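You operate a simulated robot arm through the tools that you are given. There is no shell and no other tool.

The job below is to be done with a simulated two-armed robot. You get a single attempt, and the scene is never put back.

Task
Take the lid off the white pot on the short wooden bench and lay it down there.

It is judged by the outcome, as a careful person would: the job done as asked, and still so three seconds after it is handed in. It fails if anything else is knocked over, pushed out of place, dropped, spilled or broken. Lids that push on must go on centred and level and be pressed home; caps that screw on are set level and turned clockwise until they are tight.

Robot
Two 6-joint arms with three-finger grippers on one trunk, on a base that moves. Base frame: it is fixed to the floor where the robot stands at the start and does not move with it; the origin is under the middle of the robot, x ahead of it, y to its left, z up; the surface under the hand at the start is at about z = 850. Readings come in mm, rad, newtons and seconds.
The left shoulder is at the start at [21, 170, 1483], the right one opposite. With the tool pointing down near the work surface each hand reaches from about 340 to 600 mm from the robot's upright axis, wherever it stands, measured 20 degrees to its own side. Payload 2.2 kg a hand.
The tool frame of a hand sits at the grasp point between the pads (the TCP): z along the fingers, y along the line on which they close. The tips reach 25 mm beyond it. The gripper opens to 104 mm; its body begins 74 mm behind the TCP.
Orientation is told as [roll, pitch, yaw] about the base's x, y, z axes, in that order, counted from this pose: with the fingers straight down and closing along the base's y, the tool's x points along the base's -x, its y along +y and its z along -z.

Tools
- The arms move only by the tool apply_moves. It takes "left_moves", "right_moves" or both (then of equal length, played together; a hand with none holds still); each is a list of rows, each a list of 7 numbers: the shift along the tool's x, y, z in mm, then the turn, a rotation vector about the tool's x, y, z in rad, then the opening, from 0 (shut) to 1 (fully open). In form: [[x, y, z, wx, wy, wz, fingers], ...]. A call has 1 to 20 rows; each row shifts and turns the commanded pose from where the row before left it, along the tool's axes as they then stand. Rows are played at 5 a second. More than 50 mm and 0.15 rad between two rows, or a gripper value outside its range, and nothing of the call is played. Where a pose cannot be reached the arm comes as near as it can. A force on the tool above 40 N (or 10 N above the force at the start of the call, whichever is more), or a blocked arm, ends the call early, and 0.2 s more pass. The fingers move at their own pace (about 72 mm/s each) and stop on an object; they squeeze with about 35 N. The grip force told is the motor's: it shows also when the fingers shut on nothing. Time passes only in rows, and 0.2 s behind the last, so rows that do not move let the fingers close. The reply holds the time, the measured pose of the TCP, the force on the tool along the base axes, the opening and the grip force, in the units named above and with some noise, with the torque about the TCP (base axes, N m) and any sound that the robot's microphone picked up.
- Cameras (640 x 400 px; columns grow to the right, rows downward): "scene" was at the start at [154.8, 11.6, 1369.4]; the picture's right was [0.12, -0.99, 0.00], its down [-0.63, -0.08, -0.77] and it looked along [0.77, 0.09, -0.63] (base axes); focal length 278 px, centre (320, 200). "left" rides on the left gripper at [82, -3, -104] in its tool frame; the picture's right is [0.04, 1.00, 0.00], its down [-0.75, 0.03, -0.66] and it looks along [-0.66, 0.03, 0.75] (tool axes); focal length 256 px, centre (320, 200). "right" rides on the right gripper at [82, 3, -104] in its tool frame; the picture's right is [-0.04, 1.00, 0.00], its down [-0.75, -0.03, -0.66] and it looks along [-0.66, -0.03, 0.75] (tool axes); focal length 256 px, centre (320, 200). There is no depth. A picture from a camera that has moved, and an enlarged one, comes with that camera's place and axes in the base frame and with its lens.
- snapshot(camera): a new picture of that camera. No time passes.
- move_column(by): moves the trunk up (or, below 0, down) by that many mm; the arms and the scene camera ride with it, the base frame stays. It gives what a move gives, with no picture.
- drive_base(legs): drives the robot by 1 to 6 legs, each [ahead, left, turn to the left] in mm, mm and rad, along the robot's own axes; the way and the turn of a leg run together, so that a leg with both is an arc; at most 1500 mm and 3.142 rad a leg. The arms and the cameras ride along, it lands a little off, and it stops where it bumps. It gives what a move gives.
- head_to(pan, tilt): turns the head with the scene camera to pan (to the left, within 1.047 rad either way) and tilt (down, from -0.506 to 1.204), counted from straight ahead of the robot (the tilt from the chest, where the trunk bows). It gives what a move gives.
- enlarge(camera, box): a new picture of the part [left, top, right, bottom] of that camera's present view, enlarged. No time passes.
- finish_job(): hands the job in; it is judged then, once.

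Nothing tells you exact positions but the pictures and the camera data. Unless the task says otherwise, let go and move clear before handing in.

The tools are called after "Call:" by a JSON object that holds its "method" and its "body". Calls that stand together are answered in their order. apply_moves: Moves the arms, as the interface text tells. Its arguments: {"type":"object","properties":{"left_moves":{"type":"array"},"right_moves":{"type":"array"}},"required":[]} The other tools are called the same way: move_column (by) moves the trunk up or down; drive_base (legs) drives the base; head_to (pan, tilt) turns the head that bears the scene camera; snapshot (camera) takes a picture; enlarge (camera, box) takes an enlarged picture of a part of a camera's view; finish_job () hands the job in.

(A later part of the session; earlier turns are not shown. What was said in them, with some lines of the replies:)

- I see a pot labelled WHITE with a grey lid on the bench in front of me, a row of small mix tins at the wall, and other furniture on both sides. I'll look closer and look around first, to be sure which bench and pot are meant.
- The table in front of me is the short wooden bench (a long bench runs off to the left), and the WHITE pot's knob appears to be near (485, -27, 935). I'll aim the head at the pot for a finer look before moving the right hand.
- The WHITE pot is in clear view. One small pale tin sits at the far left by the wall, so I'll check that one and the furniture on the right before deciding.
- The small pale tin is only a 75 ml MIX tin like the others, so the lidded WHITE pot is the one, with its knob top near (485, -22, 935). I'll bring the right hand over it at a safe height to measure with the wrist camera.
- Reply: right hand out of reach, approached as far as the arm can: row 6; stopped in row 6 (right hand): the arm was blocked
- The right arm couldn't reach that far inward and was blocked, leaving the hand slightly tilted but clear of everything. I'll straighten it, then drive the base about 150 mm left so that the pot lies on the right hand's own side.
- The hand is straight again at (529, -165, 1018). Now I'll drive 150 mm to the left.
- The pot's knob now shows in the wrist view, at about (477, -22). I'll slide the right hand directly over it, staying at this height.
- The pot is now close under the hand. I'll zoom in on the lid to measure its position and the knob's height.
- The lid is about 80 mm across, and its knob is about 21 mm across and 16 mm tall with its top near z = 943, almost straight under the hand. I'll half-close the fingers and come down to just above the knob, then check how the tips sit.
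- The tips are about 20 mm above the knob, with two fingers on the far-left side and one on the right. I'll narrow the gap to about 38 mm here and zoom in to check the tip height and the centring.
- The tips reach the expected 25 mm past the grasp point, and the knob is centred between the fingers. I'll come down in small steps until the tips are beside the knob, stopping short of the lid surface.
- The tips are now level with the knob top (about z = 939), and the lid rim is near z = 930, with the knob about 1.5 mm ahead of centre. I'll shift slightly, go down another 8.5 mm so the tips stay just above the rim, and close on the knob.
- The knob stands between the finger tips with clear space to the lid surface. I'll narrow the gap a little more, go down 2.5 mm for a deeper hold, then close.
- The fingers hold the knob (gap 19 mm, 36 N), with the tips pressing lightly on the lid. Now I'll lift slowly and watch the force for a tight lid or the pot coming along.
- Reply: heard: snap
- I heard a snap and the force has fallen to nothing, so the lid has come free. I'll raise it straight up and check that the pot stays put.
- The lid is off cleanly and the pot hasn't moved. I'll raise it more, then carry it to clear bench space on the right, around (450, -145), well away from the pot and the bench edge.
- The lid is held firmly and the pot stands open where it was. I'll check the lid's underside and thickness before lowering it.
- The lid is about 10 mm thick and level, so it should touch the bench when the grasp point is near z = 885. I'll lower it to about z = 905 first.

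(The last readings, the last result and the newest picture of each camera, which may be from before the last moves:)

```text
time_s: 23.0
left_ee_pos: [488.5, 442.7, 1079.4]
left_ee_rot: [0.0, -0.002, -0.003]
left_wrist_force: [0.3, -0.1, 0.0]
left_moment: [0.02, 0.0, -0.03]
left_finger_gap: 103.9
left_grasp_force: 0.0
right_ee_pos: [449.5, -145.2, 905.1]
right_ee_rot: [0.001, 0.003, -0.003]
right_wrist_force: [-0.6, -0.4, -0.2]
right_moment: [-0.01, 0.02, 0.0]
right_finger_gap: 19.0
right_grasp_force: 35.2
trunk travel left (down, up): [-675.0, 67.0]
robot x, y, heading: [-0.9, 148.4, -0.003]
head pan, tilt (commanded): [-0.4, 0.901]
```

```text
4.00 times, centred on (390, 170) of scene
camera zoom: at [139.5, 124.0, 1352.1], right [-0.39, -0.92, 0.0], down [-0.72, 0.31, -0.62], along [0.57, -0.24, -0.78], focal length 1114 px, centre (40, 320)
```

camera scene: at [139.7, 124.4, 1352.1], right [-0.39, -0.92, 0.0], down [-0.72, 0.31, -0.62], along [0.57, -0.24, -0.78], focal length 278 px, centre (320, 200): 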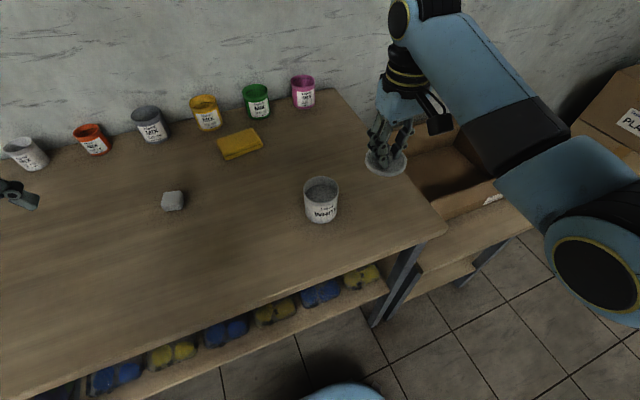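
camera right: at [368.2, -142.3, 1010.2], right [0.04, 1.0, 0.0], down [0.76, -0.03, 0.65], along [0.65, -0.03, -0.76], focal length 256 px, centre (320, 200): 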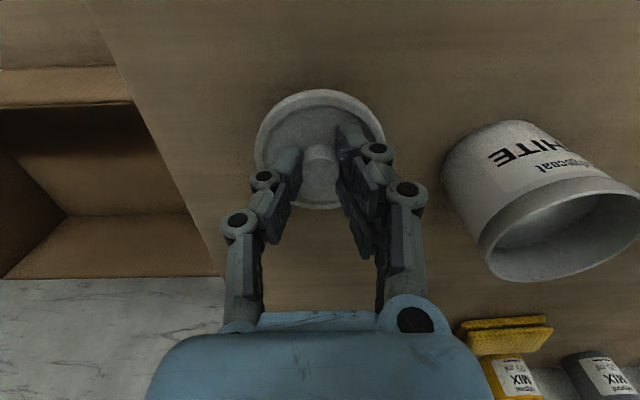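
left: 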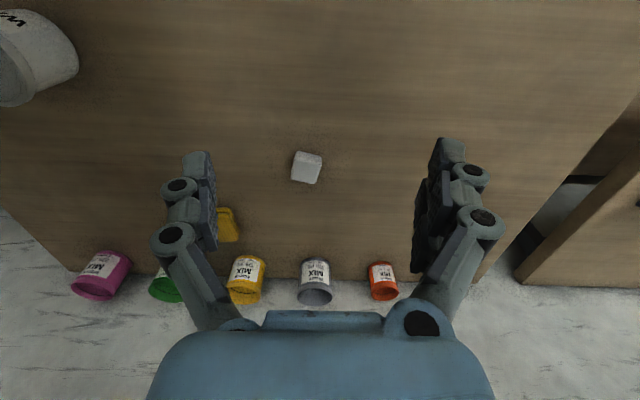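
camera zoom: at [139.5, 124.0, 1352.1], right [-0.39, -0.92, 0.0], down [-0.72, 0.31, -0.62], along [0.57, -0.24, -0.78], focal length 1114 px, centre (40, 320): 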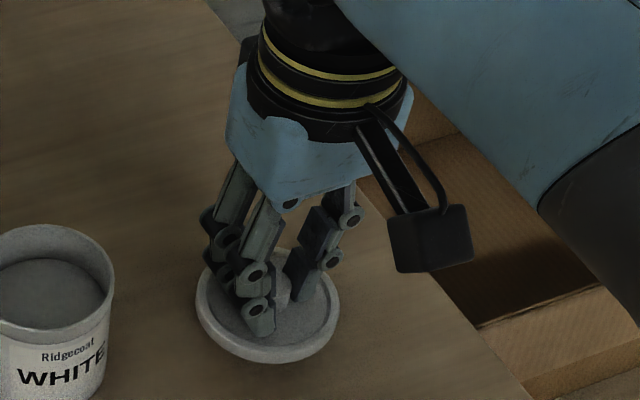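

The lid is some 20 mm above clear bench. I'll lower it in small steps and feel for contact.

Call:
{"method": "apply_moves", "body": {"right_moves": [[0, 0, 3, 0, 0, 0, 0], [0, 0, 3, 0, 0, 0, 0], [0, 0, 3, 0, 0, 0, 0], [0, 0, 2, 0, 0, 0, 0], [0, 0, 2, 0, 0, 0, 0], [0, 0, 0, 0, 0, 0, 0]]}}

```text
time_s: 24.4
left_ee_pos: [487.9, 442.3, 1079.8]
left_ee_rot: [0.001, -0.001, -0.001]
left_wrist_force: [-0.2, -0.4, -0.8]
left_moment: [-0.01, -0.03, -0.04]
left_finger_gap: 103.7
left_grasp_force: 0.0
right_ee_pos: [450.7, -145.1, 891.4]
right_ee_rot: [0.001, 0.004, -0.004]
right_wrist_force: [0.5, -0.3, 0.3]
right_moment: [0.0, -0.04, -0.03]
right_finger_gap: 19.1
right_grasp_force: 34.7
trunk travel left (down, up): [-675.0, 67.0]
robot x, y, heading: [-4.1, 152.4, -0.001]
head pan, tilt (commanded): [-0.4, 0.901]
```

There is no contact yet at z = 891. I'll go on down in 1 mm steps.

Call:
{"method": "apply_moves", "body": {"right_moves": [[0, 0, 1, 0, 0, 0, 0], [0, 0, 1, 0, 0, 0, 0], [0, 0, 1, 0, 0, 0, 0], [0, 0, 0, 0, 0, 0, 0]]}}

Call:
{"method": "enlarge", "body": {"camera": "scene", "box": [330, 130, 450, 230]}}

```text
time_s: 25.4
left_ee_pos: [487.7, 443.2, 1078.8]
left_ee_rot: [0.0, -0.001, -0.001]
left_wrist_force: [0.2, -0.5, 0.1]
left_moment: [0.0, 0.0, -0.01]
left_finger_gap: 104.0
left_grasp_force: 0.1
right_ee_pos: [448.9, -144.5, 888.9]
right_ee_rot: [-0.001, 0.005, -0.004]
right_wrist_force: [0.1, -0.7, 1.0]
right_moment: [0.02, 0.01, 0.02]
right_finger_gap: 19.2
right_grasp_force: 34.6
trunk travel left (down, up): [-675.0, 67.0]
robot x, y, heading: [-0.1, 155.6, 0.001]
head pan, tilt (commanded): [-0.4, 0.901]
```

```text
4.00 times, centred on (390, 180) of scene
camera zoom: at [139.6, 123.9, 1352.1], right [-0.39, -0.92, 0.0], down [-0.72, 0.31, -0.62], along [0.57, -0.24, -0.78], focal length 1114 px, centre (40, 280)
```

zoom: 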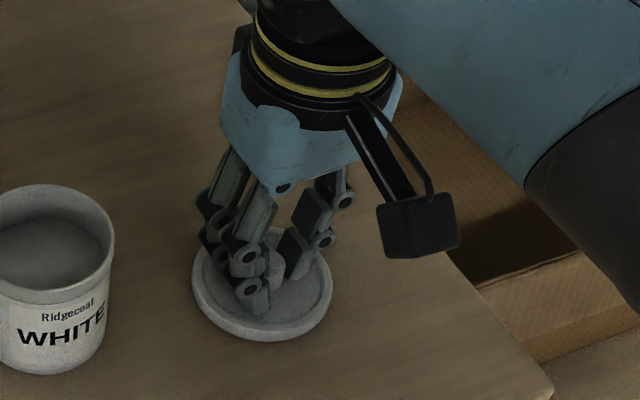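

Call:
{"method": "apply_moves", "body": {"right_moves": [[0, 0, 1, 0, 0, 0, 0], [0, 0, 1, 0, 0, 0, 0], [0, 0, 0, 0, 0, 0, 0]]}}

```text
time_s: 26.2
left_ee_pos: [488.7, 443.9, 1080.2]
left_ee_rot: [0.0, -0.002, -0.002]
left_wrist_force: [0.4, 0.7, -1.0]
left_moment: [-0.02, 0.0, -0.01]
left_finger_gap: 104.0
left_grasp_force: 0.1
right_ee_pos: [450.0, -144.0, 886.6]
right_ee_rot: [-0.001, 0.005, -0.004]
right_wrist_force: [-0.3, -0.2, 0.4]
right_moment: [-0.01, -0.03, -0.02]
right_finger_gap: 18.8
right_grasp_force: 35.0
trunk travel left (down, up): [-675.0, 67.0]
robot x, y, heading: [0.7, 151.2, -0.002]
head pan, tilt (commanded): [-0.4, 0.901]
```

There is still no contact at z = 886.6, so the lid is probably just above the wood. I'll keep on in 1 mm steps.

Call:
{"method": "apply_moves", "body": {"right_moves": [[0, 0, 1, 0, 0, 0, 0], [0, 0, 1, 0, 0, 0, 0], [0, 0, 0, 0, 0, 0, 0]]}}

```text
time_s: 27.0
left_ee_pos: [489.8, 443.2, 1080.4]
left_ee_rot: [-0.001, -0.001, -0.003]
left_wrist_force: [0.1, -0.1, 0.4]
left_moment: [0.01, 0.0, 0.01]
left_finger_gap: 104.1
left_grasp_force: 0.0
right_ee_pos: [450.3, -144.7, 885.1]
right_ee_rot: [0.0, 0.005, -0.005]
right_wrist_force: [-0.6, -0.1, 1.1]
right_moment: [0.04, 0.03, 0.02]
right_finger_gap: 19.0
right_grasp_force: 34.6
trunk travel left (down, up): [-675.0, 67.0]
robot x, y, heading: [3.1, 154.1, 0.003]
head pan, tilt (commanded): [-0.4, 0.901]
```

Call:
{"method": "apply_moves", "body": {"right_moves": [[0, 0, 1, 0, 0, 0, 0], [0, 0, 1, 0, 0, 0, 0], [0, 0, 0, 0, 0, 0, 0]]}}

Call:
{"method": "enlarge", "body": {"camera": "right", "box": [220, 60, 420, 240]}}

Call:
{"method": "enlarge", "body": {"camera": "scene", "box": [350, 160, 430, 230]}}

```text
time_s: 27.8
left_ee_pos: [488.1, 444.3, 1080.3]
left_ee_rot: [-0.001, -0.004, -0.002]
left_wrist_force: [0.2, -0.1, 0.9]
left_moment: [0.01, 0.0, 0.02]
left_finger_gap: 104.0
left_grasp_force: 0.1
right_ee_pos: [449.1, -143.3, 883.4]
right_ee_rot: [-0.001, -0.002, -0.003]
right_wrist_force: [-2.3, -3.4, 21.1]
right_moment: [-0.03, 0.18, 0.04]
right_finger_gap: 18.8
right_grasp_force: 35.7
trunk travel left (down, up): [-675.0, 67.0]
robot x, y, heading: [-1.9, 150.2, -0.005]
head pan, tilt (commanded): [-0.4, 0.901]
```

```text
2.22 times, centred on (320, 150) of right
camera zoom: at [368.2, -141.6, 988.9], right [0.04, 1.0, 0.0], down [0.75, -0.03, 0.66], along [0.66, -0.03, -0.75], focal length 569 px, centre (320, 311)
```

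zoom: 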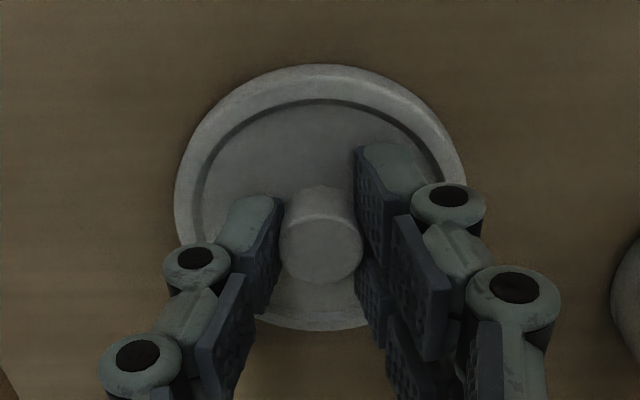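

```text
5.71 times, centred on (390, 195) of scene
camera zoom: at [137.7, 124.5, 1352.5], right [-0.39, -0.92, 0.0], down [-0.72, 0.31, -0.62], along [0.57, -0.24, -0.78], focal length 1591 px, centre (-80, 229)
```

zoom: 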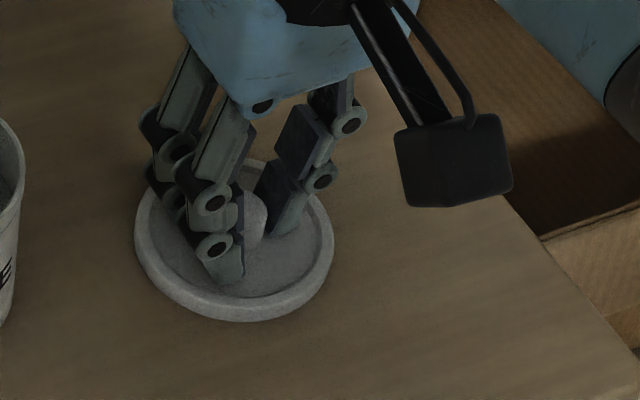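

The lid rests flat on the bench, with 21 N of contact. I'll ease up 1.5 mm to unload it, open only to the 25 mm gap I came down with so the fingers don't push on the raised rim, and then rise.

Call:
{"method": "apply_moves", "body": {"right_moves": [[0, 0, -1, 0, 0, 0, 0], [0, 0, -0.3, 0, 0, 0, 0], [0, 0, 0, 0, 0, 0, 0.2], [0, 0, 0, 0, 0, 0, 0.24], [0, 0, 0, 0, 0, 0, 0.24]]}}

Call:
{"method": "enlarge", "body": {"camera": "right", "box": [220, 60, 420, 240]}}

```text
time_s: 29.0
left_ee_pos: [488.2, 443.5, 1079.3]
left_ee_rot: [-0.001, -0.002, 0.001]
left_wrist_force: [0.3, -0.2, 1.2]
left_moment: [0.0, 0.0, 0.01]
left_finger_gap: 104.0
left_grasp_force: 0.0
right_ee_pos: [450.0, -145.2, 883.4]
right_ee_rot: [0.0, 0.006, -0.004]
right_wrist_force: [0.6, -2.1, 8.9]
right_moment: [-0.06, -0.02, 0.01]
right_finger_gap: 25.7
right_grasp_force: 0.1
trunk travel left (down, up): [-675.0, 67.0]
robot x, y, heading: [0.2, 150.7, -0.002]
head pan, tilt (commanded): [-0.4, 0.901]
```

```text
2.22 times, centred on (320, 150) of right
camera zoom: at [368.6, -141.2, 988.4], right [0.04, 1.0, 0.0], down [0.76, -0.03, 0.65], along [0.65, -0.03, -0.76], focal length 569 px, centre (320, 311)
```

zoom: 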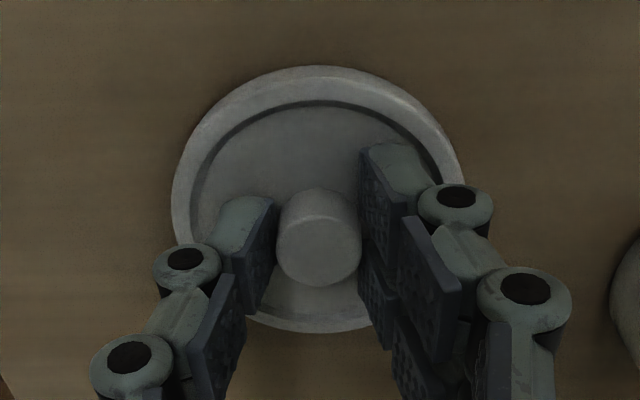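

The knob is free of the fingers. I'll rise straight up slowly and check that the lid stays.

Call:
{"method": "apply_moves", "body": {"right_moves": [[0, 0, -2, 0, 0, 0, 0.24], [0, 0, -3, 0, 0, 0, 0.24], [0, 0, -5, 0, 0, 0, 0.26], [0, 0, -8, 0, 0, 0, 0.3], [0, 0, -10, 0, 0, 0, 0.3], [0, 0, 0, 0, 0, 0, 0.3]]}}

Call:
{"method": "enlarge", "body": {"camera": "right", "box": [220, 60, 420, 240]}}

Call:
{"method": "snapshot", "body": {"camera": "scene"}}

```text
time_s: 30.4
left_ee_pos: [488.9, 443.8, 1080.4]
left_ee_rot: [0.0, -0.003, -0.002]
left_wrist_force: [-0.6, 0.5, -0.5]
left_moment: [-0.01, -0.01, 0.0]
left_finger_gap: 104.1
left_grasp_force: 0.0
right_ee_pos: [449.6, -145.9, 911.6]
right_ee_rot: [0.0, 0.005, -0.003]
right_wrist_force: [0.5, -0.1, 0.3]
right_moment: [0.01, -0.01, -0.01]
right_finger_gap: 31.5
right_grasp_force: 0.2
trunk travel left (down, up): [-675.0, 67.0]
robot x, y, heading: [-0.9, 154.0, 0.001]
head pan, tilt (commanded): [-0.4, 0.901]
```

```text
2.22 times, centred on (320, 150) of right
camera zoom: at [369.1, -142.4, 1016.5], right [0.04, 1.0, 0.0], down [0.76, -0.03, 0.65], along [0.65, -0.03, -0.76], focal length 569 px, centre (320, 311)
```

zoom: 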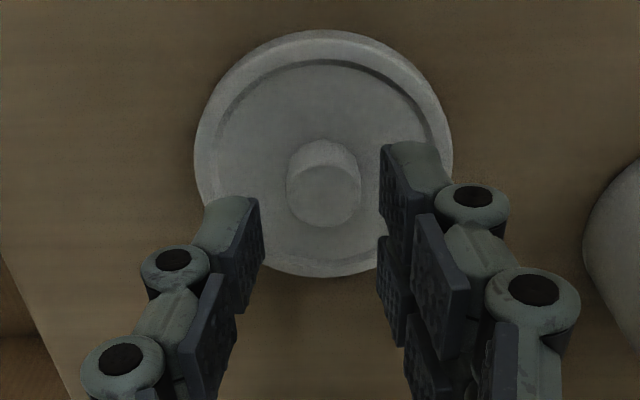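

```text
taken
camera scene: at [139.6, 123.9, 1352.1], right [-0.39, -0.92, 0.0], down [-0.72, 0.31, -0.62], along [0.57, -0.24, -0.78], focal length 278 px, centre (320, 200)
```

scene: 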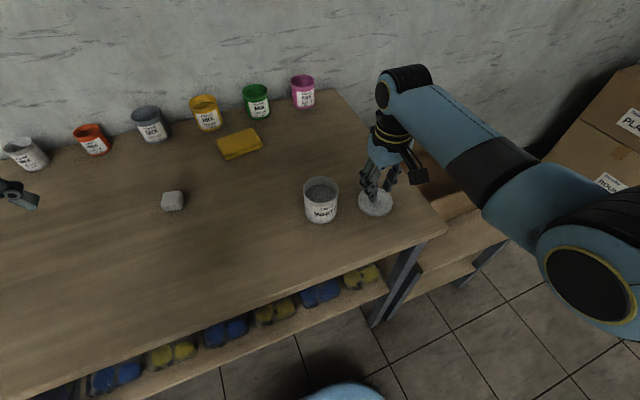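

The lid lies flat on the bench beside the open pot, and the fingers are clear of it. I'll raise the hand well away and take a last look.

Call:
{"method": "apply_moves", "body": {"right_moves": [[0, 0, -15, 0, 0, 0, 0.3], [0, 0, -20, 0, 0, 0, 0.3], [0, 0, -20, 0, 0, 0, 0.4], [0, 0, -20, 0, 0, 0, 0.6], [0, 0, -20, 0, 0, 0, 0.8], [0, 0, -15, 0, 0, 0, 1], [0, 0, 0, 0, 0, 0, 1]]}}

Call:
{"method": "snapshot", "body": {"camera": "right"}}

Call:
{"method": "enlarge", "body": {"camera": "scene", "box": [280, 140, 440, 240]}}

Call:
{"method": "snapshot", "body": {"camera": "scene"}}

```text
time_s: 32.0
left_ee_pos: [488.9, 443.7, 1079.1]
left_ee_rot: [0.001, -0.001, 0.0]
left_wrist_force: [0.3, 0.8, 1.2]
left_moment: [0.04, -0.03, 0.02]
left_finger_gap: 103.9
left_grasp_force: 0.1
right_ee_pos: [449.4, -145.6, 1022.4]
right_ee_rot: [-0.001, 0.005, -0.002]
right_wrist_force: [-0.8, -0.5, -0.3]
right_moment: [-0.01, -0.04, 0.02]
right_finger_gap: 104.0
right_grasp_force: 0.0
trunk travel left (down, up): [-675.0, 67.0]
robot x, y, heading: [0.1, 150.8, -0.002]
head pan, tilt (commanded): [-0.4, 0.901]
```

```text
taken
camera right: at [368.4, -142.1, 1127.0], right [0.04, 1.0, 0.0], down [0.76, -0.03, 0.65], along [0.65, -0.03, -0.76], focal length 256 px, centre (320, 200)
```

right: 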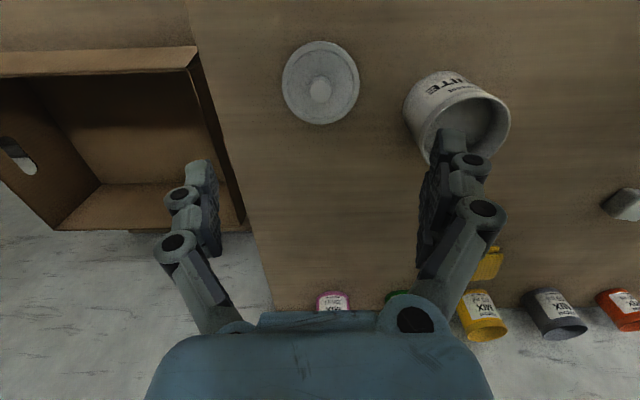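

```text
4.00 times, centred on (360, 190) of scene
camera zoom: at [139.6, 123.9, 1352.1], right [-0.39, -0.92, 0.0], down [-0.72, 0.31, -0.62], along [0.57, -0.24, -0.78], focal length 1114 px, centre (160, 240)
```

zoom: 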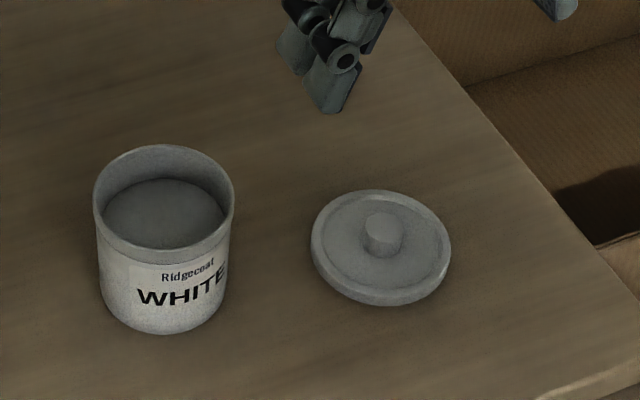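

```text
taken
camera scene: at [139.6, 123.9, 1352.1], right [-0.39, -0.92, 0.0], down [-0.72, 0.31, -0.62], along [0.57, -0.24, -0.78], focal length 278 px, centre (320, 200)
```

scene: 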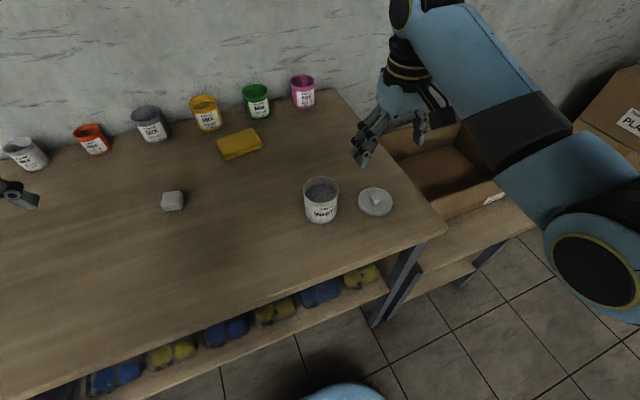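

The lid lies flat, knob up, on the bench beside the open white pot. The pot and everything else are where they were, and both hands are empty and clear, so I'm handing the job in.

Call:
{"method": "finish_job", "body": {}}

```text
The job is handed in.
```

The lid is off the white pot and lying flat, knob up, on the short wooden bench just to the right of the pot. In the last pictures the pot was open and where it started, nothing was spilled, and the other tins, the sponge and the small block had not moved. Both hands were empty and raised clear before I handed the job in.

The lid came free with a snap as I lifted it by the knob. At first the right arm could not reach far enough across to the pot. I drove the base about 150 mm to the left to reach it, and the robot is still standing there.
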